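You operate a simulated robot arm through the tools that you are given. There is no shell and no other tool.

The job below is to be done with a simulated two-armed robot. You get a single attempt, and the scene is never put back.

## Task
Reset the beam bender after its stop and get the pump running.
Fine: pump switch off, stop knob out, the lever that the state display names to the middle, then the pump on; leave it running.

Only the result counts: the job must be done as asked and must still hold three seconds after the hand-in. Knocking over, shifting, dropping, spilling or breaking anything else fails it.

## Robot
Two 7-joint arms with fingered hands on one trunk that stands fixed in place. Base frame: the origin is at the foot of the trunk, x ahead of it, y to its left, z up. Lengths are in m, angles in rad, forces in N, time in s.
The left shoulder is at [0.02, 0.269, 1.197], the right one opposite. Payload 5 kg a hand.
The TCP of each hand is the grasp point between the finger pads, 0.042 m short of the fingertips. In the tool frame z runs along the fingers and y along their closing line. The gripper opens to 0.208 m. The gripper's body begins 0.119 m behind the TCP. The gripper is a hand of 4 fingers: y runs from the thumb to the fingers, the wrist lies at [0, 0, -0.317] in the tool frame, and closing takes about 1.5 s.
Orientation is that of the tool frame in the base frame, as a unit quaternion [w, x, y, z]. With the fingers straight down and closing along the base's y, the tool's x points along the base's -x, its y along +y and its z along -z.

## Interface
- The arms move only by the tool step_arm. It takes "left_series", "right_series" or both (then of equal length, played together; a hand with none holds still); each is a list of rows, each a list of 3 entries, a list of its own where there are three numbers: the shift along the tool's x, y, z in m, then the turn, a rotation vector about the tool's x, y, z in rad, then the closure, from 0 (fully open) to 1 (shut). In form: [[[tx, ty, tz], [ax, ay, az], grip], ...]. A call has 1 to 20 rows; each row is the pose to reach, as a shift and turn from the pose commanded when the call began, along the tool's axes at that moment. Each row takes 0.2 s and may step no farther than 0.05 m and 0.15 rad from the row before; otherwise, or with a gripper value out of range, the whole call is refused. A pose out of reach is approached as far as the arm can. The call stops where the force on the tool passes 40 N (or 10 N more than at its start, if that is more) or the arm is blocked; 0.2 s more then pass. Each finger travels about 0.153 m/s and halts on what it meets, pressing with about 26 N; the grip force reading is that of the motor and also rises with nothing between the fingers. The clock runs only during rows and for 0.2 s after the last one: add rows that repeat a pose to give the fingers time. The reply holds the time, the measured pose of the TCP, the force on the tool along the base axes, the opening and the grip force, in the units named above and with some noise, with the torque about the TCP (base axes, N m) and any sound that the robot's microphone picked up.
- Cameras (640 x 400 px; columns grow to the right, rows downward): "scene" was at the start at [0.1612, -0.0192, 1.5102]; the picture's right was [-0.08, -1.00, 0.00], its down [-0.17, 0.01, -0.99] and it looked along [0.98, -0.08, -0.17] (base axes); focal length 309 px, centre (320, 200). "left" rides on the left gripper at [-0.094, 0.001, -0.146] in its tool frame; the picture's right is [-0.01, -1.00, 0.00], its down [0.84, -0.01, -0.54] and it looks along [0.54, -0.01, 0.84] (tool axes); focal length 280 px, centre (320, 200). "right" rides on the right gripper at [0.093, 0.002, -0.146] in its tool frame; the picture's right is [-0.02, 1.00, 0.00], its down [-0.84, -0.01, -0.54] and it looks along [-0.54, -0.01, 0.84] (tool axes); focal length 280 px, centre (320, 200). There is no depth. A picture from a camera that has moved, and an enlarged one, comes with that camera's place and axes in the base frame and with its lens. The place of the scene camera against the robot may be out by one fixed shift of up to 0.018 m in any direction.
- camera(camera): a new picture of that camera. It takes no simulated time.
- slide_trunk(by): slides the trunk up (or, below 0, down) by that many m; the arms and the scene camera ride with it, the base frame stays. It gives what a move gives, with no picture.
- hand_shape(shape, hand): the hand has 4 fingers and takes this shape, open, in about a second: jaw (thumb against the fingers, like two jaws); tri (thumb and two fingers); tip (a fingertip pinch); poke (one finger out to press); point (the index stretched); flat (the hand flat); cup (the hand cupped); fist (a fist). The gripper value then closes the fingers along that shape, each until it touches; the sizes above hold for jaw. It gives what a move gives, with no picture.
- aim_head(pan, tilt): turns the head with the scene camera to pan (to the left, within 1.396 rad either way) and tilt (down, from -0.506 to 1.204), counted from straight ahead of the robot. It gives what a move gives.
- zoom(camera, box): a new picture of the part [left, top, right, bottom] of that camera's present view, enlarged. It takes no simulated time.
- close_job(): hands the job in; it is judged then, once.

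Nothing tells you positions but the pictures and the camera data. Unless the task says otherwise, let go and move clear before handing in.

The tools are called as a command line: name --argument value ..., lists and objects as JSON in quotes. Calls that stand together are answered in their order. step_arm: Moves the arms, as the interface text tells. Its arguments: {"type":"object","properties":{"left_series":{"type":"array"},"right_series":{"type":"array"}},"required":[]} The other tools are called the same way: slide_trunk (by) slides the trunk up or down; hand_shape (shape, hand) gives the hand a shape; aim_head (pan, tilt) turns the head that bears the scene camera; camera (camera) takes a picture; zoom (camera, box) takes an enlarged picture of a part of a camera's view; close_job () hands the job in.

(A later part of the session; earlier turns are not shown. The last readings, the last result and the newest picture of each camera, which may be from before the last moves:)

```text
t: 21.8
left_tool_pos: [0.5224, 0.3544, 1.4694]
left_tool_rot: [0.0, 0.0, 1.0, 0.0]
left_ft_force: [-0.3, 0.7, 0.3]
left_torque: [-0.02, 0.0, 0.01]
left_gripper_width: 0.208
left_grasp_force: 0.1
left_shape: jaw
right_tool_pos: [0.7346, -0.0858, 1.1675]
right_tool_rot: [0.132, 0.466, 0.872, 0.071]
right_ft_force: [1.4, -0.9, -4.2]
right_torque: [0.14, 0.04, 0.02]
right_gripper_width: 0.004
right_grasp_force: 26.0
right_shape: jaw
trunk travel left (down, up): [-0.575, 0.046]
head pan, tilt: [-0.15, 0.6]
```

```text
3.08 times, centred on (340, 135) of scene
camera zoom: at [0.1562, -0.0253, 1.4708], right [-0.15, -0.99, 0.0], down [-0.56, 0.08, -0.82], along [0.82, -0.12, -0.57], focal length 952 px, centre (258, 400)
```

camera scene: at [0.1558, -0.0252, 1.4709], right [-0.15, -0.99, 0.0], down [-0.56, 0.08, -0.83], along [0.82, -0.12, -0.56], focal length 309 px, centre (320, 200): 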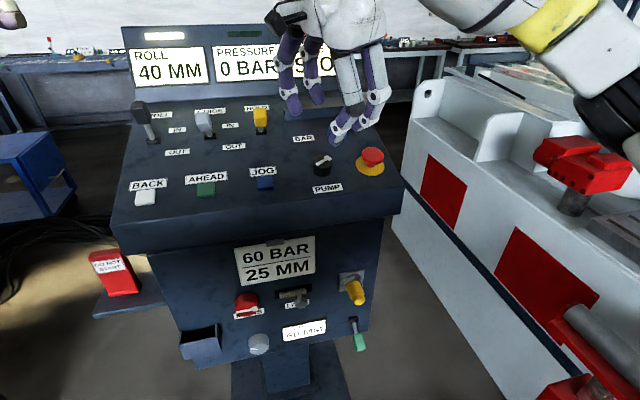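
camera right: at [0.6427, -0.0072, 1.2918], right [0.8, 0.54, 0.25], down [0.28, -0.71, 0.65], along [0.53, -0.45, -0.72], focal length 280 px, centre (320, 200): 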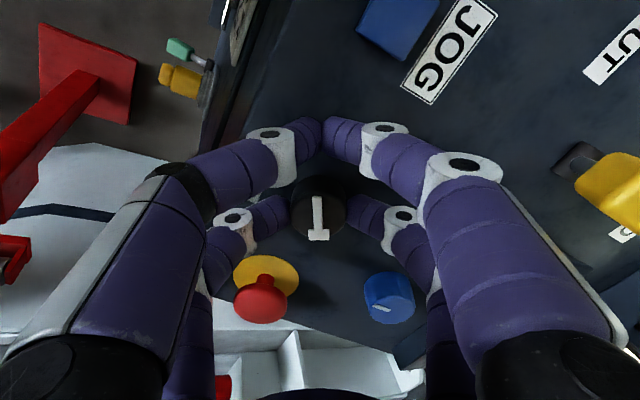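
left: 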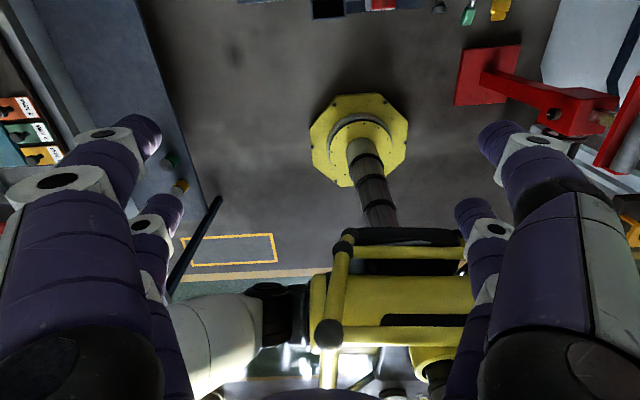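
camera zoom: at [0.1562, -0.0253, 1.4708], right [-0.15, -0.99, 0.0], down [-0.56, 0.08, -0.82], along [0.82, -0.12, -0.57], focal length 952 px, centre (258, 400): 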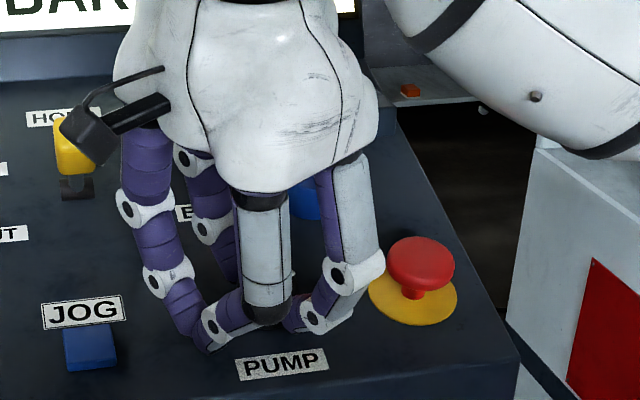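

The far pair holds the knob with 26 N of motor force. I'll rotate the hand counter-clockwise about the knob axis by about 60° and watch the arrow.

step_arm --right_series '[[[-0.00025, -0.00389, 0], [0, 0, -0.13], 1.0], [[-0.00101, -0.00771, 0], [0, 0, -0.26], 1.0], [[-0.00225, -0.01141, 0], [0, 0, -0.39], 1.0], [[-0.00397, -0.01491, 0], [0, 0, -0.52], 1.0], [[-0.00612, -0.01816, 0], [0, 0, -0.65], 1.0], [[-0.00867, -0.0211, 0], [0, 0, -0.78], 1.0], [[-0.01159, -0.02369, 0], [0, 0, -0.91], 1.0], [[-0.01481, -0.02587, 0], [0, 0, -1.04], 1.0]]'

camera --camera "right"

camera --camera "scene"

```text
t: 23.6
left_tool_pos: [0.5219, 0.3557, 1.4685]
left_tool_rot: [0.0, 0.0, 1.0, 0.0]
left_ft_force: [0.9, 0.2, 0.1]
left_torque: [0.0, -0.01, 0.01]
left_gripper_width: 0.2078
left_grasp_force: 0.1
left_shape: jaw
right_tool_pos: [0.7207, -0.1119, 1.1636]
right_tool_rot: [0.148, -0.031, 0.988, -0.004]
right_ft_force: [1.3, 8.0, -16.4]
right_torque: [0.36, 0.51, 0.32]
right_gripper_width: 0.0037
right_grasp_force: 26.4
right_shape: jaw
trunk travel left (down, up): [-0.575, 0.046]
head pan, tilt: [-0.15, 0.6]
```

```text
taken
camera right: at [0.5884, -0.1169, 1.276], right [-0.05, 1.0, -0.01], down [0.65, 0.04, 0.76], along [0.76, 0.03, -0.65], focal length 280 px, centre (320, 200)
```

right: 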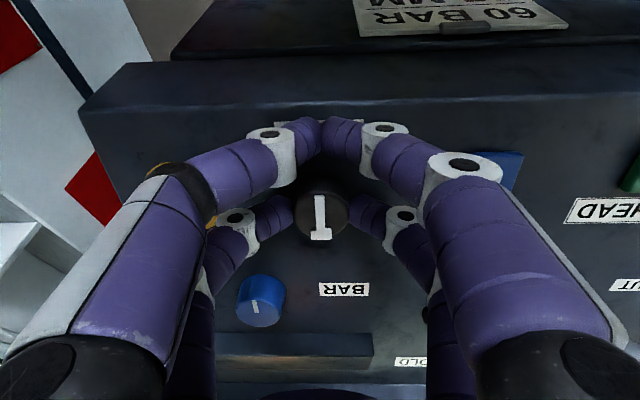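

```text
taken
camera scene: at [0.1569, -0.0248, 1.4707], right [-0.15, -0.99, 0.0], down [-0.56, 0.08, -0.82], along [0.82, -0.12, -0.57], focal length 309 px, centre (320, 200)
```

scene: 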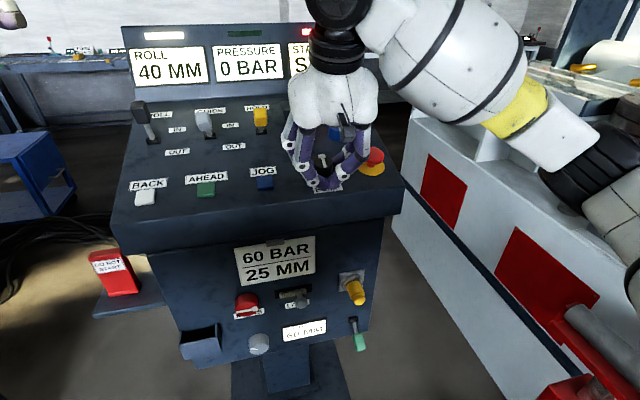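

The knob followed the hand fully: its arrow now points upslope (12 o'clock) and the display is unchanged. I'll keep turning counter-clockwise in small steps and watch for an end stop.

step_arm --right_series '[[[-0.00025, -0.00389, 0], [0, 0, -0.13], 1.0], [[-0.00101, -0.00771, 0], [0, 0, -0.26], 1.0], [[-0.00225, -0.01141, 0], [0, 0, -0.39], 1.0]]'

zoom --camera "right" --box '[220, 90, 420, 290]'

zoom --camera "scene" --box '[220, 20, 420, 200]'

```text
t: 24.4
left_tool_pos: [0.5207, 0.3552, 1.4696]
left_tool_rot: [0.0, 0.0, 1.0, 0.0]
left_ft_force: [-0.2, 0.5, -0.3]
left_torque: [-0.02, 0.02, -0.02]
left_gripper_width: 0.2077
left_grasp_force: 0.0
left_shape: jaw
right_tool_pos: [0.7233, -0.1229, 1.1642]
right_tool_rot: [0.147, -0.22, 0.964, -0.033]
right_ft_force: [2.7, 5.6, 1.1]
right_torque: [0.53, -0.1, -0.88]
right_gripper_width: 0.0033
right_grasp_force: 26.1
right_shape: jaw
trunk travel left (down, up): [-0.575, 0.046]
head pan, tilt: [-0.15, 0.6]
```

```text
2.00 times, centred on (320, 190) of right
camera zoom: at [0.5989, -0.1636, 1.2801], right [-0.4, 0.91, -0.12], down [0.57, 0.35, 0.74], along [0.72, 0.23, -0.66], focal length 561 px, centre (320, 220)
```

zoom: 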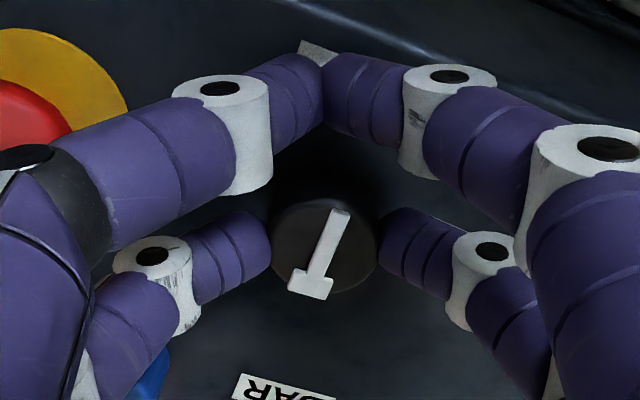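

```text
2.22 times, centred on (320, 110) of scene
camera zoom: at [0.156, -0.0249, 1.471], right [-0.15, -0.99, 0.0], down [-0.56, 0.08, -0.83], along [0.82, -0.12, -0.56], focal length 688 px, centre (320, 400)
```

zoom: 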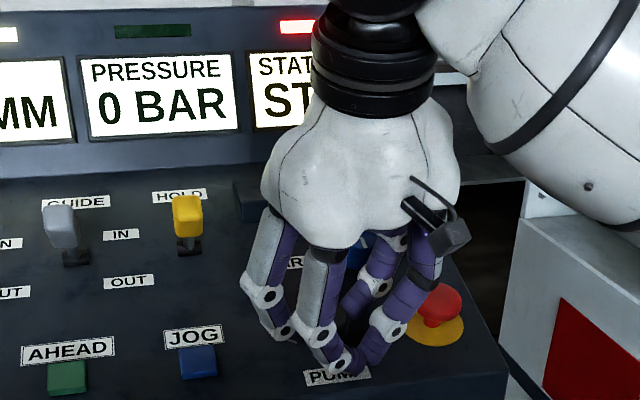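

The hand turned past 12 o'clock but the arrow stayed there, so the knob is against its end stop, which I take to be OFF. I'll release, lift off and check.

step_arm --right_series '[[[0, 0, 0], [0, 0, 0], 0.9], [[0, 0, 0], [0, 0, 0], 0.7], [[0, 0, 0], [0, 0, 0], 0.68], [[0, 0, 0], [0, 0, 0], 0.68], [[0, 0, -0.02], [0, 0, 0], 0.68], [[0, 0, -0.05], [0, 0, 0], 0.68], [[0, 0, -0.09], [0, 0, 0], 0.68], [[0, 0, -0.12], [0, 0, 0], 0.68], [[0, 0, -0.12], [0, 0, 0], 0.68]]'

camera --camera "right"

camera --camera "scene"

```text
t: 26.4
left_tool_pos: [0.5219, 0.3548, 1.4694]
left_tool_rot: [0.0, 0.001, 1.0, -0.001]
left_ft_force: [-0.2, -0.1, 0.7]
left_torque: [-0.01, 0.03, 0.01]
left_gripper_width: 0.2078
left_grasp_force: 0.0
left_shape: jaw
right_tool_pos: [0.6878, -0.1251, 1.2774]
right_tool_rot: [0.145, -0.22, 0.964, -0.033]
right_ft_force: [-0.3, -0.1, -0.4]
right_torque: [0.0, 0.01, -0.01]
right_gripper_width: 0.0665
right_grasp_force: 0.1
right_shape: jaw
trunk travel left (down, up): [-0.575, 0.046]
head pan, tilt: [-0.15, 0.6]
```

```text
taken
camera right: at [0.563, -0.1655, 1.3924], right [-0.4, 0.91, -0.12], down [0.57, 0.35, 0.74], along [0.71, 0.23, -0.66], focal length 280 px, centre (320, 200)
```

right: 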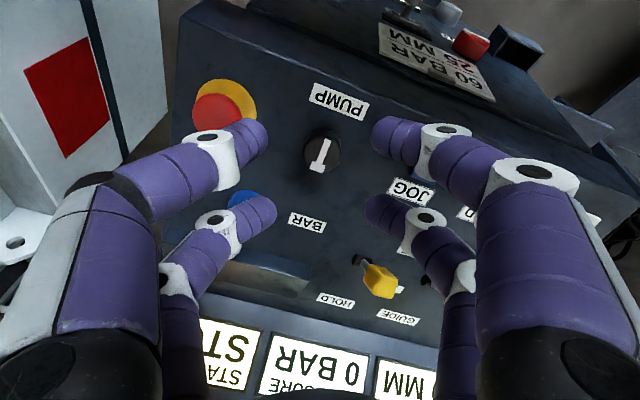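

```text
taken
camera scene: at [0.1562, -0.0254, 1.4707], right [-0.15, -0.99, 0.0], down [-0.56, 0.08, -0.82], along [0.82, -0.12, -0.57], focal length 309 px, centre (320, 200)
```

scene: 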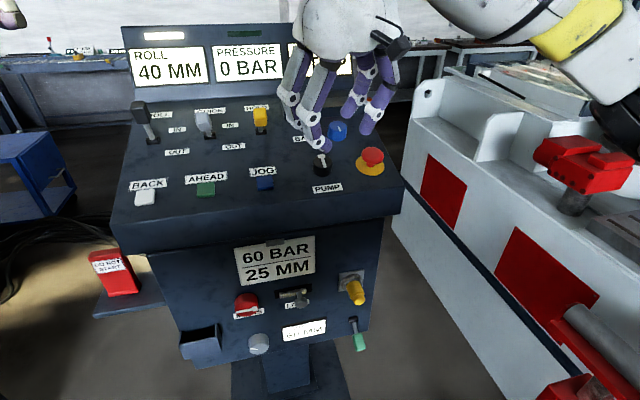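

zoom --camera "right" --box '[180, 70, 400, 200]'

zoom --camera "scene" --box '[280, 120, 420, 210]'

```text
2.91 times, centred on (290, 135) of right
camera zoom: at [0.563, -0.1655, 1.3924], right [-0.4, 0.91, -0.12], down [0.57, 0.35, 0.74], along [0.71, 0.23, -0.66], focal length 816 px, centre (407, 389)
```

zoom: 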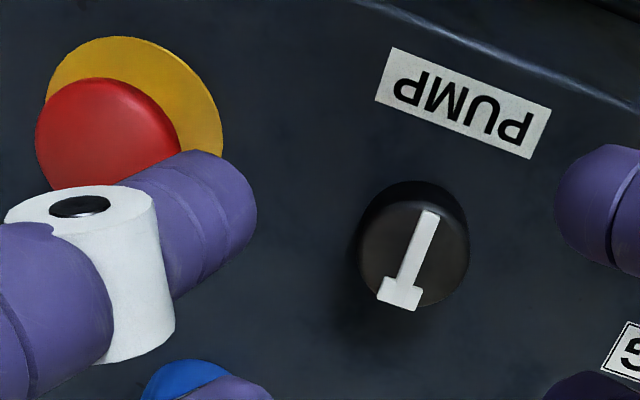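

```text
4.44 times, centred on (350, 165) of scene
camera zoom: at [0.1562, -0.0254, 1.4707], right [-0.15, -0.99, 0.0], down [-0.56, 0.08, -0.82], along [0.82, -0.12, -0.57], focal length 1375 px, centre (187, 356)
```

zoom: 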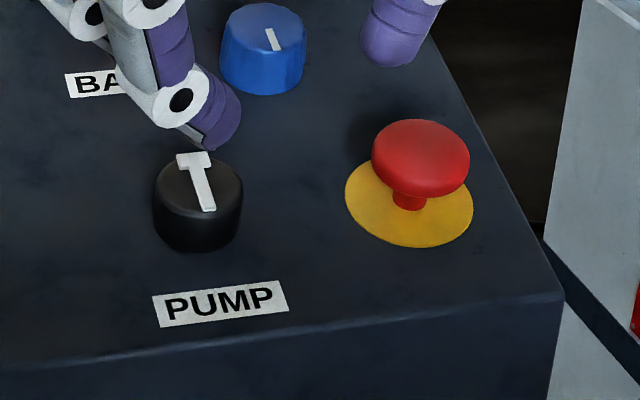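

The arrow now stands exactly at 12 o'clock, perpendicular to the PUMP label. Next is the stop knob, whose disc centre I place at about (0.772, -0.225, 1.124); I'll move the hand above it with one finger pair centred on the cap.

step_arm --right_series '[[[0.01, -0.023, 0], [0, 0, 0.11], 0.6], [[0.02, -0.046, 0], [0, 0, 0.22], 0.58], [[0.03, -0.069, 0], [0, 0, 0.33], 0.58], [[0.0395, -0.092, 0], [0, 0, 0.45], 0.58], [[0.0395, -0.092, 0.02], [0, 0, 0.45], 0.58], [[0.0395, -0.092, 0.02], [0, 0, 0.45], 0.58]]'

camera --camera "right"

zoom --camera "scene" --box '[240, 70, 440, 200]'

```text
t: 27.8
left_tool_pos: [0.5194, 0.3546, 1.4711]
left_tool_rot: [0.001, 0.0, 1.0, 0.0]
left_ft_force: [-0.2, 0.1, 0.9]
left_torque: [0.02, -0.13, 0.02]
left_gripper_width: 0.2078
left_grasp_force: 0.1
left_shape: jaw
right_tool_pos: [0.6966, -0.2249, 1.2612]
right_tool_rot: [0.15, 0.001, 0.989, 0.0]
right_ft_force: [-0.9, -0.1, 0.6]
right_torque: [0.04, -0.08, 0.04]
right_gripper_width: 0.0869
right_grasp_force: 0.1
right_shape: jaw
trunk travel left (down, up): [-0.575, 0.046]
head pan, tilt: [-0.15, 0.6]
```

```text
taken
camera right: at [0.5644, -0.2239, 1.374], right [0.02, 1.0, 0.01], down [0.65, -0.01, 0.76], along [0.76, -0.01, -0.65], focal length 280 px, centre (320, 200)
```

right: 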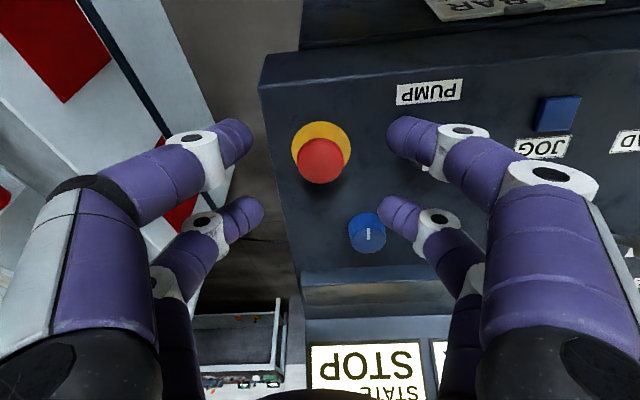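

```text
3.08 times, centred on (340, 135) of scene
camera zoom: at [0.1547, -0.0256, 1.4711], right [-0.15, -0.99, 0.0], down [-0.56, 0.08, -0.83], along [0.82, -0.12, -0.56], focal length 952 px, centre (258, 400)
```

zoom: 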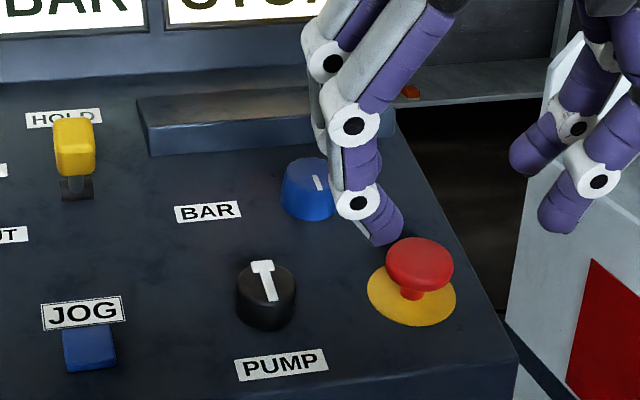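

The cap sits where the far finger pair will come down, and the white machine is well away to the right. I'll descend 6 cm and recheck.

step_arm --right_series '[[[0, 0, 0.03], [0, 0, 0], 0.58], [[0, 0, 0.06], [0, 0, 0], 0.58], [[0, 0, 0.06], [0, 0, 0], 0.58]]'

camera --camera "right"

zoom --camera "scene" --box '[280, 90, 440, 200]'

```text
t: 28.6
left_tool_pos: [0.5207, 0.3541, 1.4705]
left_tool_rot: [0.0, 0.001, 1.0, 0.0]
left_ft_force: [0.3, 0.6, 0.9]
left_torque: [0.01, -0.02, 0.03]
left_gripper_width: 0.208
left_grasp_force: 0.1
left_shape: jaw
right_tool_pos: [0.7148, -0.2241, 1.2044]
right_tool_rot: [0.149, 0.001, 0.989, 0.001]
right_ft_force: [0.3, -0.1, -0.5]
right_torque: [-0.01, -0.02, -0.01]
right_gripper_width: 0.0874
right_grasp_force: 0.1
right_shape: jaw
trunk travel left (down, up): [-0.575, 0.046]
head pan, tilt: [-0.15, 0.6]
```

```text
taken
camera right: at [0.5819, -0.2233, 1.317], right [0.01, 1.0, 0.01], down [0.65, -0.01, 0.76], along [0.76, -0.01, -0.65], focal length 280 px, centre (320, 200)
```

right: 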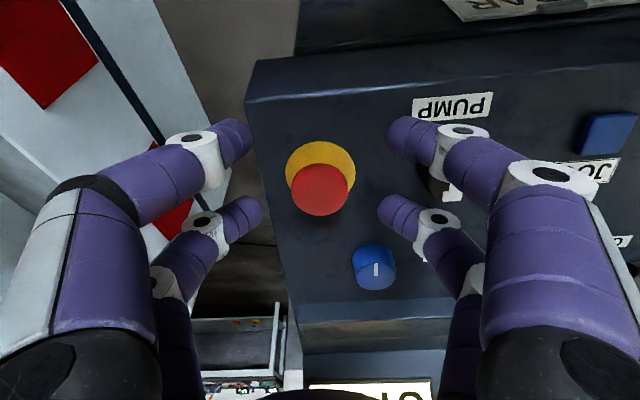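

```text
3.64 times, centred on (360, 145) of scene
camera zoom: at [0.1553, -0.0253, 1.471], right [-0.15, -0.99, 0.0], down [-0.56, 0.08, -0.83], along [0.82, -0.12, -0.56], focal length 1125 px, centre (174, 400)
```

zoom: 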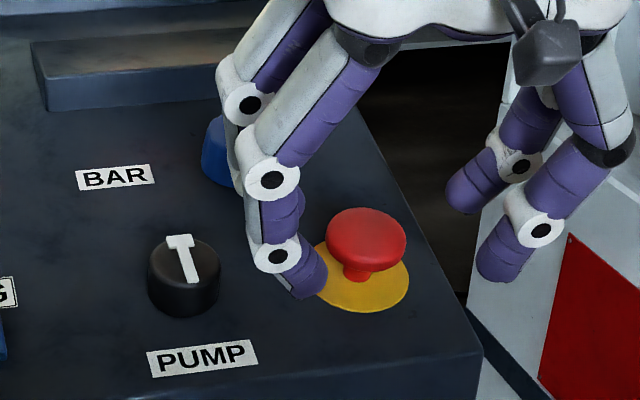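

Alignment is good, with the cap centred between the far fingers. I'll lower another 4.2 cm so that the fingertips come down beside the cap, close to the panel.

step_arm --right_series '[[[0, 0, 0.012], [0, 0, 0], 0.58], [[0, 0, 0.024], [0, 0, 0], 0.58], [[0, 0, 0.034], [0, 0, 0], 0.58], [[0, 0, 0.042], [0, 0, 0], 0.58], [[0, 0, 0.042], [0, 0, 0], 0.58]]'

camera --camera "right"

zoom --camera "scene" --box '[280, 90, 440, 200]'

```text
t: 29.8
left_tool_pos: [0.5216, 0.3556, 1.4703]
left_tool_rot: [0.001, 0.0, 1.0, 0.0]
left_ft_force: [0.9, -0.6, 0.0]
left_torque: [0.04, -0.04, -0.01]
left_gripper_width: 0.2081
left_grasp_force: 0.2
left_shape: jaw
right_tool_pos: [0.7294, -0.2245, 1.1651]
right_tool_rot: [0.15, 0.001, 0.989, 0.001]
right_ft_force: [0.3, 0.3, 0.0]
right_torque: [0.01, 0.01, 0.02]
right_gripper_width: 0.0873
right_grasp_force: 0.1
right_shape: jaw
trunk travel left (down, up): [-0.575, 0.046]
head pan, tilt: [-0.15, 0.6]
```

```text
taken
camera right: at [0.5958, -0.2238, 1.2765], right [0.01, 1.0, 0.01], down [0.65, -0.01, 0.76], along [0.76, -0.01, -0.65], focal length 280 px, centre (320, 200)
```

right: 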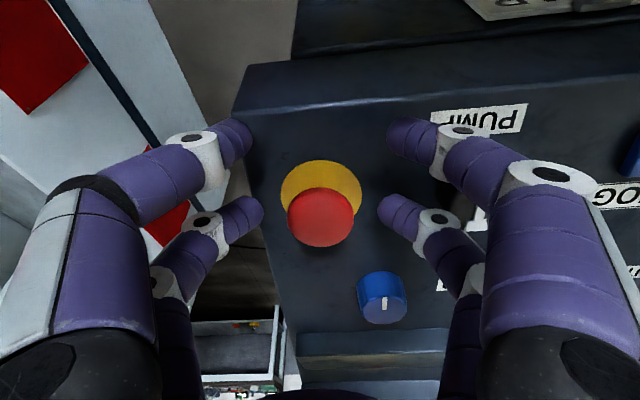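

```text
3.64 times, centred on (360, 145) of scene
camera zoom: at [0.1557, -0.0251, 1.4709], right [-0.15, -0.99, 0.0], down [-0.56, 0.08, -0.83], along [0.82, -0.12, -0.56], focal length 1125 px, centre (174, 400)
```

zoom: 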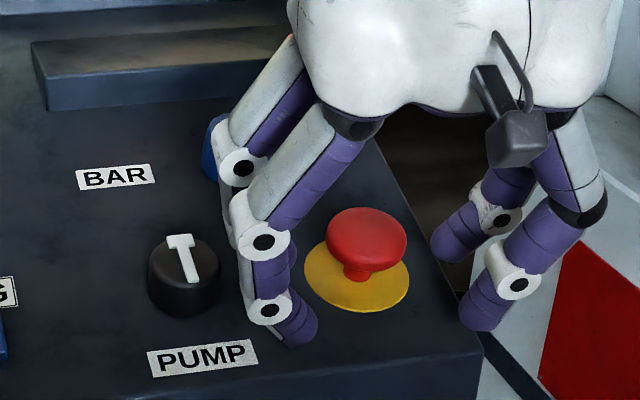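

The far pair flanks the cap on both sides. I'll close the fingers on it.

step_arm --right_series '[[[0, 0, 0], [0, 0, 0], 0.7], [[0, 0, 0], [0, 0, 0], 0.8], [[0, 0, 0], [0, 0, 0], 0.9], [[0, 0, 0], [0, 0, 0], 1.0], [[0, 0, 0], [0, 0, 0], 1.0], [[0, 0, 0], [0, 0, 0], 1.0]]'

camera --camera "right"

zoom --camera "scene" --box '[280, 90, 440, 200]'

```text
t: 31.2
left_tool_pos: [0.5215, 0.355, 1.4691]
left_tool_rot: [0.0, 0.001, 1.0, -0.001]
left_ft_force: [-0.1, 0.0, -0.2]
left_torque: [0.01, -0.01, -0.02]
left_gripper_width: 0.208
left_grasp_force: 0.0
left_shape: jaw
right_tool_pos: [0.728, -0.2256, 1.1631]
right_tool_rot: [0.149, 0.001, 0.989, 0.001]
right_ft_force: [0.8, 0.7, -3.8]
right_torque: [-0.02, 0.16, -0.14]
right_gripper_width: 0.006
right_grasp_force: 25.9
right_shape: jaw
trunk travel left (down, up): [-0.575, 0.046]
head pan, tilt: [-0.15, 0.6]
```

```text
taken
camera right: at [0.5962, -0.2239, 1.276], right [0.01, 1.0, 0.01], down [0.65, -0.01, 0.76], along [0.76, -0.01, -0.65], focal length 280 px, centre (320, 200)
```

right: 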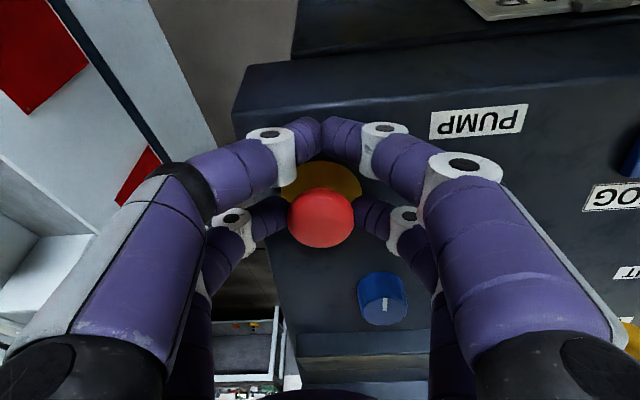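

```text
3.64 times, centred on (360, 145) of scene
camera zoom: at [0.1561, -0.0253, 1.4708], right [-0.15, -0.99, 0.0], down [-0.56, 0.08, -0.82], along [0.82, -0.12, -0.57], focal length 1125 px, centre (174, 400)
```

zoom: 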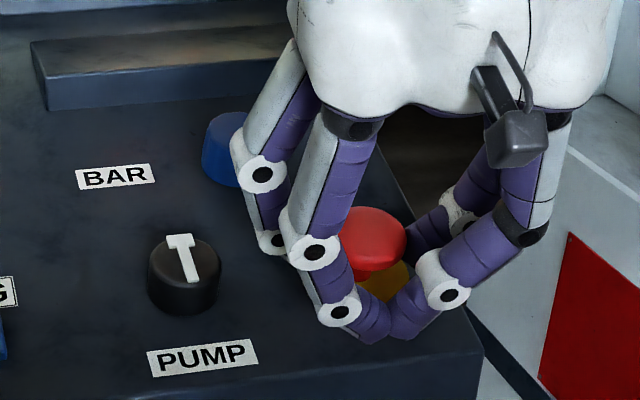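

The cap is gripped with 26 N. I'll pull it straight out along the panel normal by up to 2 cm, watching the force.

step_arm --right_series '[[[0, 0, -0.004], [0, 0, 0], 1.0], [[0, 0, -0.008], [0, 0, 0], 1.0], [[0, 0, -0.012], [0, 0, 0], 1.0], [[0, 0, -0.016], [0, 0, 0], 1.0], [[0, 0, -0.02], [0, 0, 0], 1.0]]'

camera --camera "right"

camera --camera "scene"

```text
t: 32.4
left_tool_pos: [0.5212, 0.3549, 1.4697]
left_tool_rot: [0.0, 0.0, 1.0, 0.0]
left_ft_force: [-0.7, 0.2, 0.4]
left_torque: [-0.05, -0.09, 0.02]
left_gripper_width: 0.2079
left_grasp_force: 0.0
left_shape: jaw
right_tool_pos: [0.7221, -0.2252, 1.1833]
right_tool_rot: [0.149, 0.0, 0.989, 0.001]
right_ft_force: [6.5, -1.0, -14.9]
right_torque: [0.09, 0.42, -0.12]
right_gripper_width: 0.0049
right_grasp_force: 25.5
right_shape: jaw
trunk travel left (down, up): [-0.575, 0.046]
head pan, tilt: [-0.15, 0.6]
```

```text
taken
camera right: at [0.5899, -0.2237, 1.2956], right [0.01, 1.0, 0.01], down [0.65, -0.01, 0.76], along [0.76, -0.01, -0.65], focal length 280 px, centre (320, 200)
```

right: 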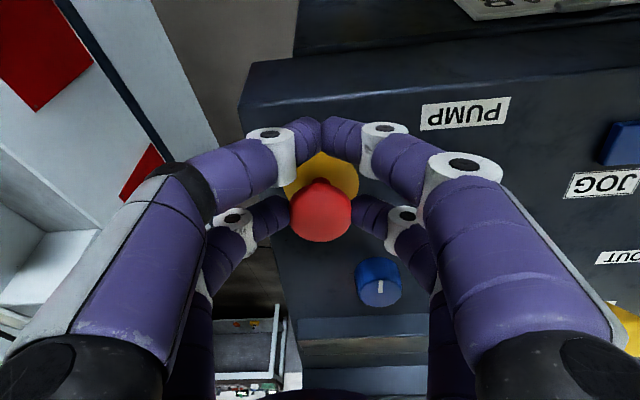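

```text
taken
camera scene: at [0.1562, -0.0253, 1.4708], right [-0.15, -0.99, 0.0], down [-0.56, 0.08, -0.82], along [0.82, -0.12, -0.57], focal length 309 px, centre (320, 200)
```

scene: 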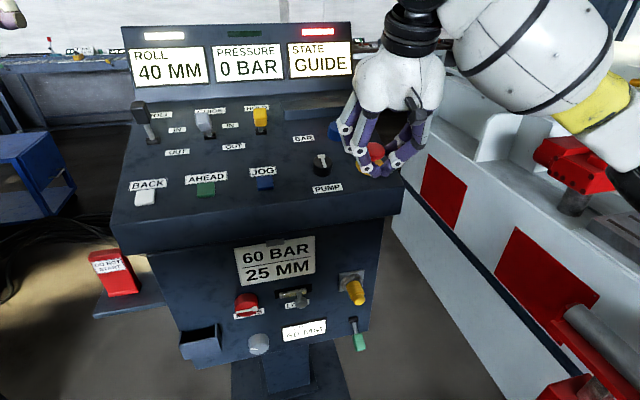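

The STATE display now reads GUIDE, so the stop knob is out and the GUIDE lever is the one to centre. I'll open the fingers and lift straight off without touching the cap.

step_arm --right_series '[[[0, 0, 0], [0, 0, 0], 0.9], [[0, 0, 0], [0, 0, 0], 0.7], [[0, 0, 0], [0, 0, 0], 0.55], [[0, 0, 0], [0, 0, 0], 0.55], [[0, 0, 0], [0, 0, 0], 0.55], [[0, 0, -0.02], [0, 0, 0], 0.55], [[0, 0, -0.05], [0, 0, 0], 0.55], [[0, 0, -0.09], [0, 0, 0], 0.55], [[0, 0, -0.13], [0, 0, 0], 0.55], [[0, 0, -0.13], [0, 0, 0], 0.55]]'

camera --camera "right"

camera --camera "scene"

zoom --camera "scene" --box '[280, 90, 440, 200]'

```text
t: 34.6
left_tool_pos: [0.5219, 0.3547, 1.4696]
left_tool_rot: [-0.001, 0.0, 1.0, 0.0]
left_ft_force: [0.8, -0.7, -0.4]
left_torque: [0.0, 0.11, 0.0]
left_gripper_width: 0.2081
left_grasp_force: 0.0
left_shape: jaw
right_tool_pos: [0.6839, -0.2261, 1.3062]
right_tool_rot: [0.149, 0.001, 0.989, 0.0]
right_ft_force: [0.0, 0.4, -0.8]
right_torque: [-0.02, 0.05, 0.02]
right_gripper_width: 0.0932
right_grasp_force: 0.0
right_shape: jaw
trunk travel left (down, up): [-0.575, 0.046]
head pan, tilt: [-0.15, 0.6]
```

```text
taken
camera right: at [0.5513, -0.2252, 1.4195], right [0.02, 1.0, 0.01], down [0.65, -0.01, 0.76], along [0.76, -0.01, -0.65], focal length 280 px, centre (320, 200)
```

right: 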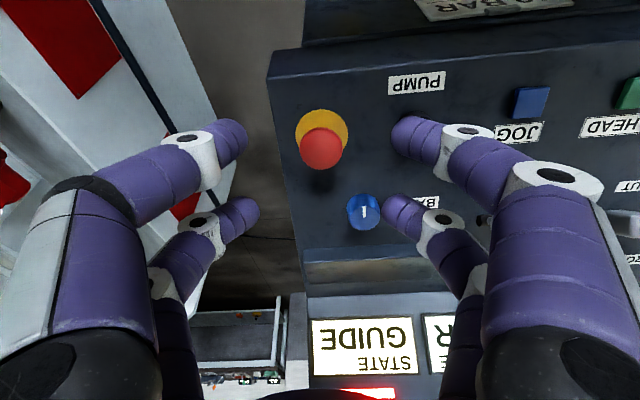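

```text
taken
camera scene: at [0.1567, -0.0254, 1.4706], right [-0.15, -0.99, 0.0], down [-0.56, 0.08, -0.82], along [0.82, -0.12, -0.57], focal length 309 px, centre (320, 200)
```

scene: 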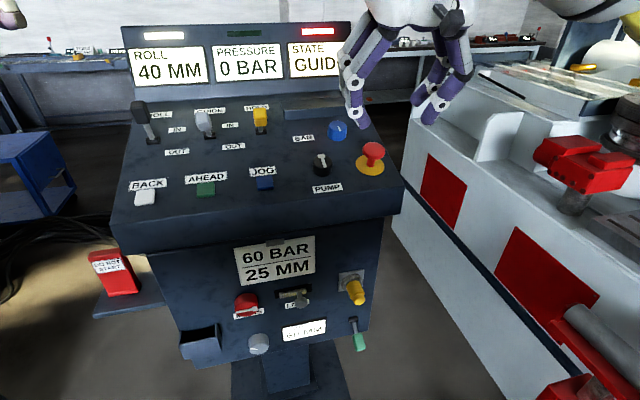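

```text
3.64 times, centred on (360, 145) of scene
camera zoom: at [0.1567, -0.0254, 1.4706], right [-0.15, -0.99, 0.0], down [-0.56, 0.08, -0.82], along [0.82, -0.12, -0.57], focal length 1125 px, centre (174, 400)
```

zoom: 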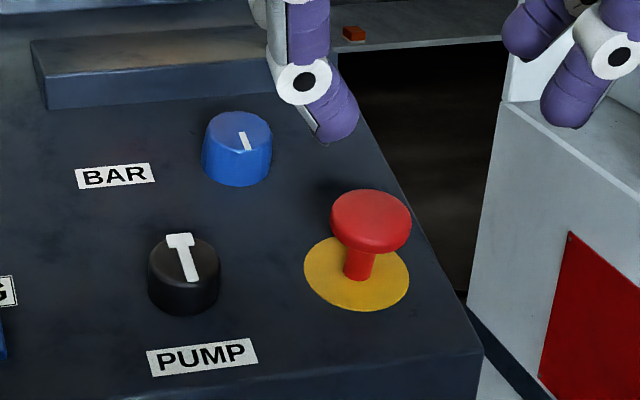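

The stop cap now stands clearly higher on its stem and the STATE display still reads GUIDE. I'll raise the right hand and swing it over to the levers to measure the GUIDE lever with the hand camera.

step_arm --right_series '[[[-0.009, 0.0, -0.04], [0, 0, 0], 0.55], [[-0.018, 0.03, -0.079], [0, 0, 0], 0.55], [[-0.027, 0.075, -0.079], [0, 0, 0], 0.55], [[-0.036, 0.12, -0.079], [0, 0, 0], 0.55], [[-0.045, 0.165, -0.079], [0, 0, 0], 0.55], [[-0.053, 0.21, -0.079], [0, 0, 0], 0.55], [[-0.062, 0.25, -0.079], [0, 0, 0], 0.55], [[-0.062, 0.276, -0.079], [0, 0, 0], 0.55], [[-0.062, 0.276, -0.079], [0, 0, 0], 0.55]]'

camera --camera "right"

camera --camera "scene"

```text
t: 36.6
left_tool_pos: [0.5206, 0.3542, 1.4702]
left_tool_rot: [0.0, 0.0, 1.0, 0.0]
left_ft_force: [1.7, -0.6, 0.2]
left_torque: [0.04, 0.03, -0.02]
left_gripper_width: 0.208
left_grasp_force: 0.0
left_shape: jaw
right_tool_pos: [0.7211, 0.0477, 1.4021]
right_tool_rot: [0.148, 0.001, 0.989, 0.0]
right_ft_force: [0.1, 0.6, 0.1]
right_torque: [0.08, 0.01, 0.03]
right_gripper_width: 0.0933
right_grasp_force: 0.0
right_shape: jaw
trunk travel left (down, up): [-0.575, 0.046]
head pan, tilt: [-0.15, 0.6]
```

```text
taken
camera right: at [0.5882, 0.05, 1.5131], right [0.02, 1.0, 0.01], down [0.65, -0.01, 0.76], along [0.76, -0.01, -0.65], focal length 280 px, centre (320, 200)
```

right: 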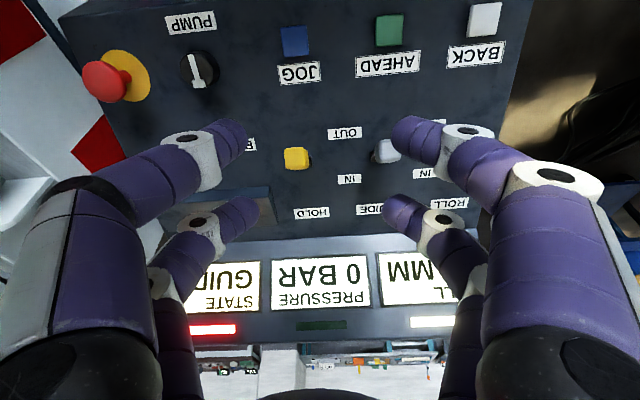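

```text
taken
camera scene: at [0.1561, -0.0257, 1.4708], right [-0.15, -0.99, 0.0], down [-0.56, 0.09, -0.82], along [0.82, -0.12, -0.57], focal length 309 px, centre (320, 200)
```

scene: 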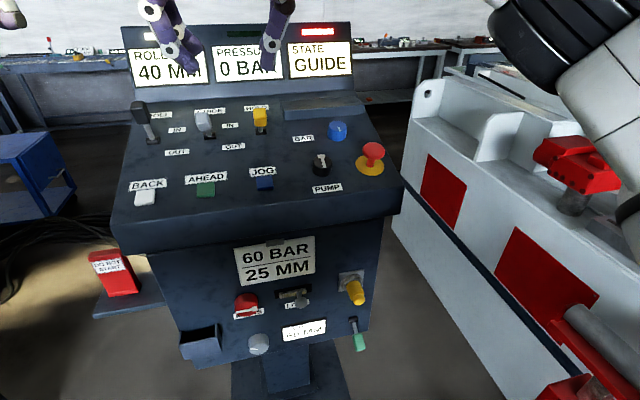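

The hand camera now looks down on all three levers. I'll zoom in to judge each lever's tilt.

zoom --camera "right" --box '[260, 110, 480, 240]'

zoom --camera "scene" --box '[110, 80, 290, 190]'

```text
2.91 times, centred on (370, 175) of right
camera zoom: at [0.5882, 0.05, 1.5131], right [0.02, 1.0, 0.01], down [0.65, -0.01, 0.76], along [0.76, -0.01, -0.65], focal length 816 px, centre (174, 273)
```

zoom: 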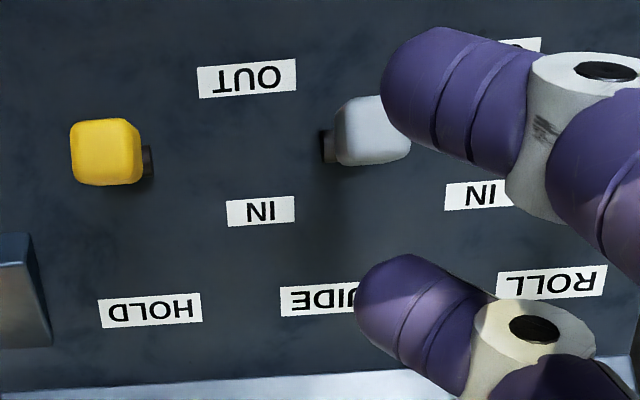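

```text
3.56 times, centred on (200, 135) of scene
camera zoom: at [0.1561, -0.0257, 1.4708], right [-0.15, -0.99, 0.0], down [-0.56, 0.09, -0.82], along [0.82, -0.12, -0.57], focal length 1100 px, centre (747, 431)
```

zoom: 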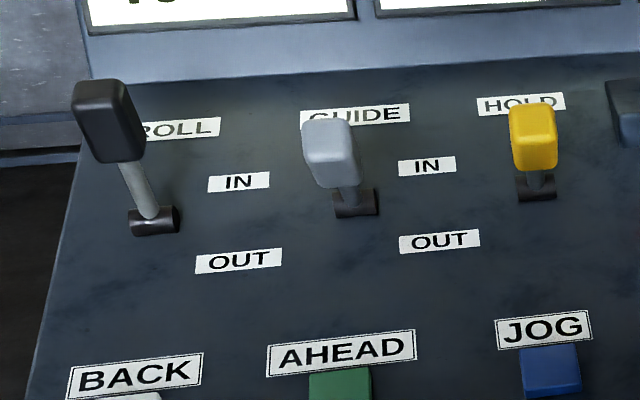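

GUIDE's base is at about (0.90, 0.146, 1.165) with its handle leaning toward the robot (OUT) by roughly 25°, while ROLL stands upright. I'll hover above GUIDE with the hand turned 90° so that one finger pair can pinch the handle fore and aft.

step_arm --right_series '[[[-0.0063, 0.0057, 0.0066], [0, 0, 0.131], 0.55], [[-0.0126, 0.0114, 0.0132], [0, 0, 0.262], 0.55], [[-0.019, 0.0171, 0.0198], [0, 0, 0.393], 0.55], [[-0.0253, 0.0228, 0.0264], [0, 0, 0.524], 0.55], [[-0.0316, 0.0285, 0.033], [0, 0, 0.655], 0.55], [[-0.0379, 0.0342, 0.0397], [0, 0, 0.785], 0.55], [[-0.0442, 0.0398, 0.0463], [0, 0, 0.916], 0.55], [[-0.0505, 0.0455, 0.0529], [0, 0, 1.047], 0.55], [[-0.0568, 0.0512, 0.0595], [0, 0, 1.178], 0.55], [[-0.0632, 0.0569, 0.0661], [0, 0, 1.309], 0.55], [[-0.0695, 0.0626, 0.0727], [0, 0, 1.44], 0.55], [[-0.0758, 0.0683, 0.0793], [0, 0, 1.571], 0.55], [[-0.0758, 0.0683, 0.0793], [0, 0, 1.571], 0.55]]'

camera --camera "right"

aim_head --pan 0.1 --tilt 0.5

camera --camera "scene"

```text
t: 39.6
left_tool_pos: [0.5226, 0.3538, 1.4698]
left_tool_rot: [0.0, 0.001, 1.0, 0.0]
left_ft_force: [0.9, -1.6, 0.0]
left_torque: [0.22, 0.16, 0.01]
left_gripper_width: 0.2081
left_grasp_force: 0.1
left_shape: jaw
right_tool_pos: [0.8398, 0.0834, 1.3376]
right_tool_rot: [0.099, 0.716, 0.683, 0.101]
right_ft_force: [0.4, -0.5, -0.7]
right_torque: [0.11, 0.09, 0.02]
right_gripper_width: 0.0934
right_grasp_force: 0.0
right_shape: jaw
trunk travel left (down, up): [-0.575, 0.046]
head pan, tilt: [-0.15, 0.6]
stopped in row 13 (right hand): the arm was blocked; the commanded pose is now the measured one
```

```text
taken
camera right: at [0.8046, 0.1763, 1.4793], right [0.96, -0.06, 0.28], down [-0.2, -0.84, 0.51], along [0.2, -0.54, -0.82], focal length 280 px, centre (320, 200)
```

right: 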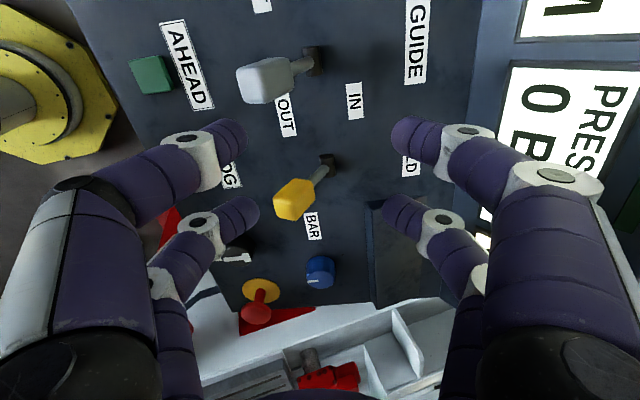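

```text
t: 40.4
left_tool_pos: [0.5216, 0.3559, 1.4696]
left_tool_rot: [0.0, 0.001, 1.0, 0.0]
left_ft_force: [0.1, 0.4, 0.3]
left_torque: [-0.03, 0.03, -0.02]
left_gripper_width: 0.2078
left_grasp_force: 0.1
left_shape: jaw
right_tool_pos: [0.8384, 0.0855, 1.3367]
right_tool_rot: [0.099, 0.716, 0.684, 0.101]
right_ft_force: [0.4, -0.3, -0.2]
right_torque: [-0.03, -0.02, -0.02]
right_gripper_width: 0.0934
right_grasp_force: 0.1
right_shape: jaw
trunk travel left (down, up): [-0.575, 0.046]
head pan, tilt: [0.099, 0.499]
```

```text
taken
camera scene: at [0.1591, -0.0028, 1.4799], right [0.1, -1.0, 0.0], down [-0.48, -0.05, -0.88], along [0.87, 0.09, -0.48], focal length 309 px, centre (320, 200)
```

scene: 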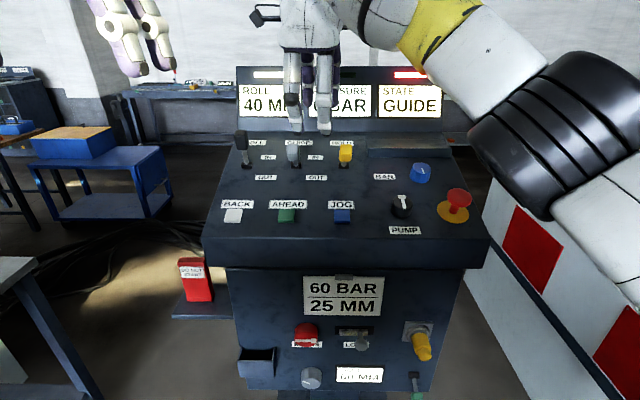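

The arm hit its reach limit there, but the side view confirms that GUIDE leans toward the robot: handle centre about (0.827, 0.138, 1.230), pivot about (0.881, 0.141, 1.17). I'll tilt the fingers further forward (0.6 rad), which shortens the reach, and hover just behind and above the handle.

step_arm --right_series '[[[0.0031, -0.0132, -0.0028], [-0.053, 0, -0.008], 0.55], [[0.0063, -0.0265, -0.0055], [-0.105, 0, -0.016], 0.55], [[0.0094, -0.0397, -0.0083], [-0.158, 0, -0.0235], 0.55], [[0.0125, -0.0529, -0.0111], [-0.211, 0, -0.031], 0.55], [[0.0157, -0.0662, -0.0138], [-0.263, 0, -0.039], 0.55], [[0.0188, -0.0794, -0.0166], [-0.316, 0, -0.047], 0.55], [[0.0188, -0.0794, -0.0166], [-0.316, 0, -0.047], 0.55]]'

camera --camera "right"

camera --camera "scene"

```text
t: 42.0
left_tool_pos: [0.5204, 0.3553, 1.4697]
left_tool_rot: [0.0, 0.0, 1.0, 0.001]
left_ft_force: [0.7, 0.7, -1.2]
left_torque: [0.01, 0.0, -0.01]
left_gripper_width: 0.2079
left_grasp_force: 0.1
left_shape: jaw
right_tool_pos: [0.7562, 0.1108, 1.3315]
right_tool_rot: [0.214, 0.673, 0.678, 0.205]
right_ft_force: [-0.4, -0.3, -0.5]
right_torque: [-0.02, 0.02, -0.02]
right_gripper_width: 0.0933
right_grasp_force: 0.0
right_shape: jaw
trunk travel left (down, up): [-0.575, 0.046]
head pan, tilt: [0.099, 0.499]
```

```text
taken
camera right: at [0.6744, 0.2068, 1.4513], right [0.82, 0.0, 0.57], down [-0.31, -0.84, 0.45], along [0.47, -0.55, -0.69], focal length 280 px, centre (320, 200)
```

right: 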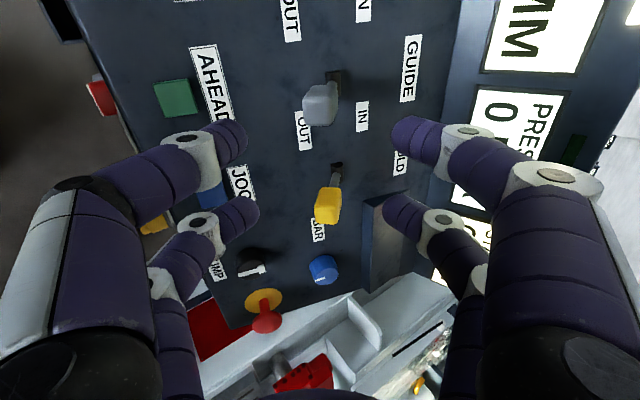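

```text
taken
camera scene: at [0.1592, -0.0029, 1.4799], right [0.1, -1.0, 0.0], down [-0.48, -0.05, -0.88], along [0.87, 0.09, -0.48], focal length 309 px, centre (320, 200)
```

scene: 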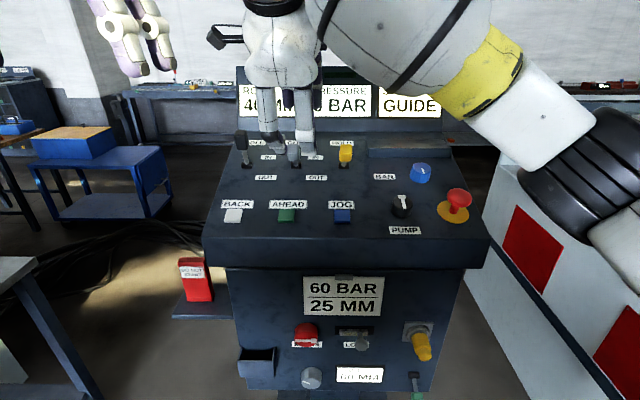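

The handle appears at (321, 102) in the hand image, just where my estimate predicts, so the alignment is good. I'll advance 10 cm along the fingers so that the near pair straddles the handle.

step_arm --right_series '[[[0, 0, 0.02], [0, 0, 0], 0.55], [[0, 0, 0.04], [0, 0, 0], 0.55], [[0, 0, 0.055], [0, 0, 0], 0.55], [[0, 0, 0.07], [0, 0, 0], 0.55], [[0, 0, 0.085], [0, 0, 0], 0.55], [[0, 0, 0.098], [0, 0, 0], 0.55], [[0, 0, 0.098], [0, 0, 0], 0.55]]'

camera --camera "right"

zoom --camera "scene" --box '[200, 60, 400, 200]'

```text
t: 43.5
left_tool_pos: [0.5219, 0.3547, 1.4699]
left_tool_rot: [-0.001, 0.0, 1.0, 0.001]
left_ft_force: [0.1, -0.3, 0.2]
left_torque: [0.02, 0.0, 0.02]
left_gripper_width: 0.2081
left_grasp_force: 0.0
left_shape: jaw
right_tool_pos: [0.8122, 0.1099, 1.2516]
right_tool_rot: [0.214, 0.672, 0.678, 0.206]
right_ft_force: [0.6, 0.1, 0.1]
right_torque: [0.0, -0.01, -0.02]
right_gripper_width: 0.0935
right_grasp_force: 0.0
right_shape: jaw
trunk travel left (down, up): [-0.575, 0.046]
head pan, tilt: [0.099, 0.499]
```

```text
taken
camera right: at [0.7297, 0.2054, 1.3708], right [0.82, 0.0, 0.57], down [-0.31, -0.84, 0.45], along [0.47, -0.55, -0.69], focal length 280 px, centre (320, 200)
```

right: 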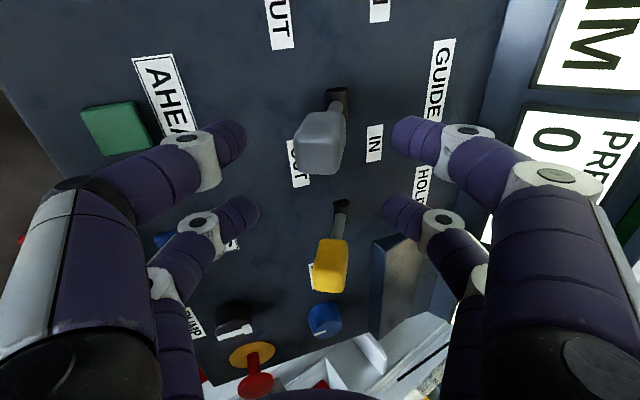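

```text
2.86 times, centred on (300, 130) of scene
camera zoom: at [0.1588, -0.0029, 1.48], right [0.1, -0.99, 0.0], down [-0.48, -0.05, -0.88], along [0.87, 0.09, -0.48], focal length 884 px, centre (377, 400)
```

zoom: 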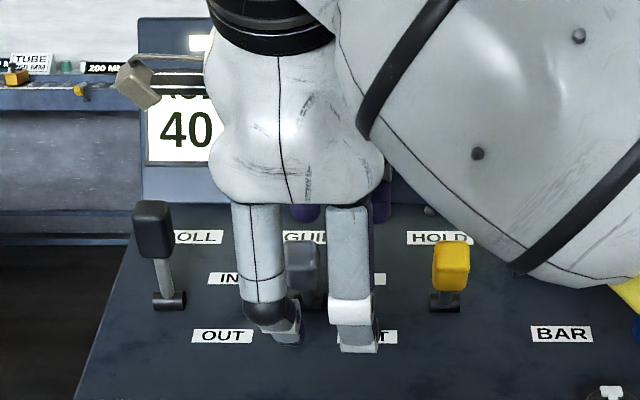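

The near pair sits on both sides of the GUIDE handle, and HOLD is clear of the other pair. I'll close gently to pinch the handle.

step_arm --right_series '[[[0, 0, 0], [0, 0, 0], 0.65], [[0, 0, 0], [0, 0, 0], 0.75], [[0, 0, 0], [0, 0, 0], 0.8], [[0, 0, 0], [0, 0, 0], 0.85], [[0, 0, 0], [0, 0, 0], 0.9], [[0, 0, 0], [0, 0, 0], 0.9]]'

camera --camera "right"

zoom --camera "scene" --box '[200, 60, 400, 200]'

```text
t: 45.0
left_tool_pos: [0.5214, 0.3557, 1.4708]
left_tool_rot: [0.0, 0.001, 1.0, 0.001]
left_ft_force: [0.0, -0.6, 0.6]
left_torque: [0.0, -0.02, -0.03]
left_gripper_width: 0.2078
left_grasp_force: 0.0
left_shape: jaw
right_tool_pos: [0.8121, 0.1106, 1.2498]
right_tool_rot: [0.213, 0.673, 0.678, 0.205]
right_ft_force: [2.6, 1.4, -0.8]
right_torque: [-0.02, -0.17, 0.03]
right_gripper_width: 0.0109
right_grasp_force: 25.5
right_shape: jaw
trunk travel left (down, up): [-0.575, 0.046]
head pan, tilt: [0.099, 0.499]
```

```text
taken
camera right: at [0.73, 0.2054, 1.3704], right [0.82, 0.0, 0.57], down [-0.31, -0.84, 0.45], along [0.47, -0.55, -0.69], focal length 280 px, centre (320, 200)
```

right: 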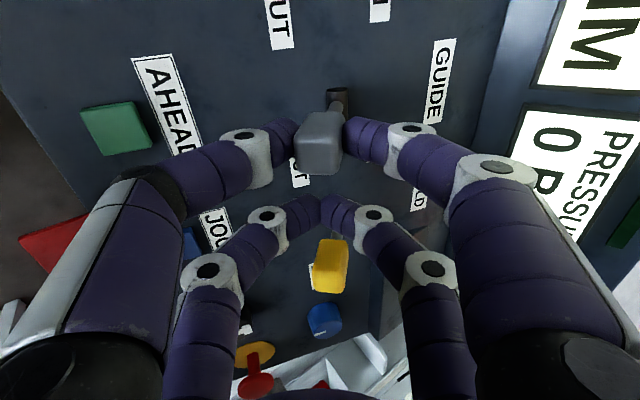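

```text
2.86 times, centred on (300, 130) of scene
camera zoom: at [0.1592, -0.0029, 1.4799], right [0.1, -1.0, 0.0], down [-0.48, -0.05, -0.88], along [0.87, 0.09, -0.48], focal length 884 px, centre (377, 400)
```

zoom: 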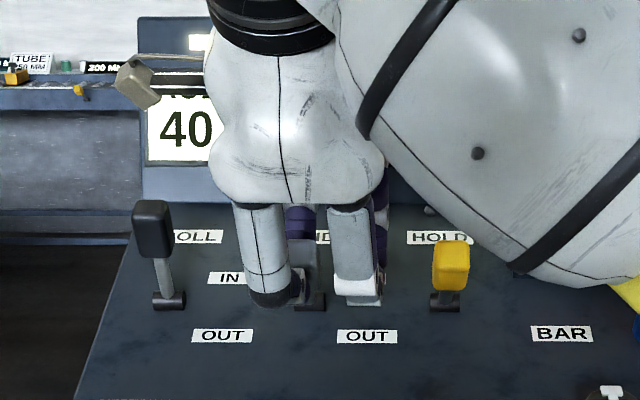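

The handle is held with 25 N. I'll draw it upslope about half way (1.7 cm) in small steps and check the lever and the display.

step_arm --right_series '[[[0, 0.004, 0], [0, 0, 0], 0.95], [[0, 0.008, 0], [0, 0, 0], 0.95], [[0, 0.012, 0.0], [0, 0, 0], 0.95], [[0, 0.017, 0.0], [0, 0, 0], 0.95], [[0, 0.017, 0.0], [0, 0, 0], 0.95]]'

camera --camera "right"

camera --camera "scene"

```text
t: 46.1
left_tool_pos: [0.5206, 0.3552, 1.4714]
left_tool_rot: [0.0, 0.0, 1.0, 0.001]
left_ft_force: [-0.3, -0.1, 0.2]
left_torque: [0.01, 0.0, 0.0]
left_gripper_width: 0.2079
left_grasp_force: 0.1
left_shape: jaw
right_tool_pos: [0.8244, 0.1118, 1.2591]
right_tool_rot: [0.214, 0.672, 0.678, 0.206]
right_ft_force: [-8.9, 0.8, -3.1]
right_torque: [-0.07, 0.6, 0.33]
right_gripper_width: 0.0135
right_grasp_force: 26.0
right_shape: jaw
trunk travel left (down, up): [-0.575, 0.046]
head pan, tilt: [0.099, 0.499]
```

```text
taken
camera right: at [0.7425, 0.2063, 1.3807], right [0.82, 0.0, 0.57], down [-0.31, -0.84, 0.45], along [0.47, -0.55, -0.69], focal length 280 px, centre (320, 200)
```

right: 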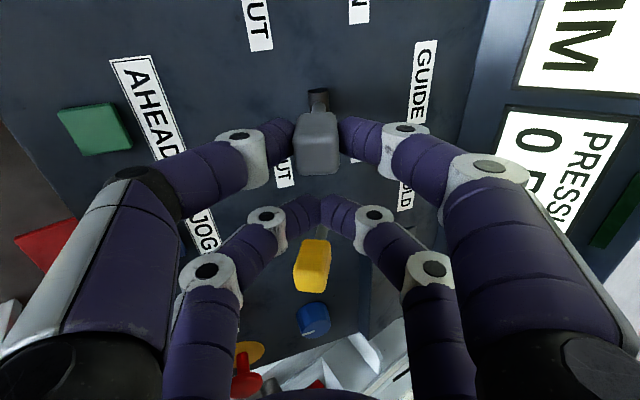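

```text
taken
camera scene: at [0.1585, -0.0027, 1.48], right [0.1, -0.99, 0.0], down [-0.48, -0.05, -0.88], along [0.87, 0.09, -0.48], focal length 309 px, centre (320, 200)
```

scene: 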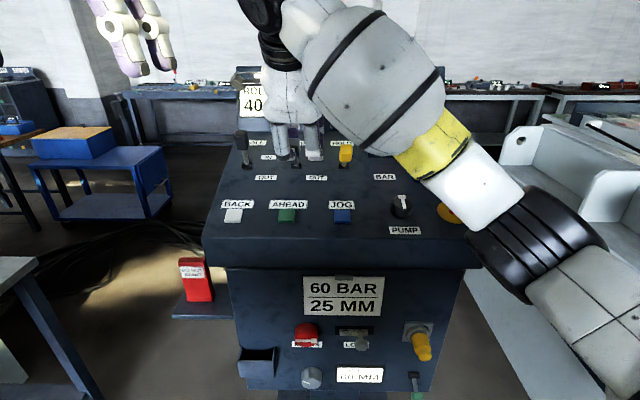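

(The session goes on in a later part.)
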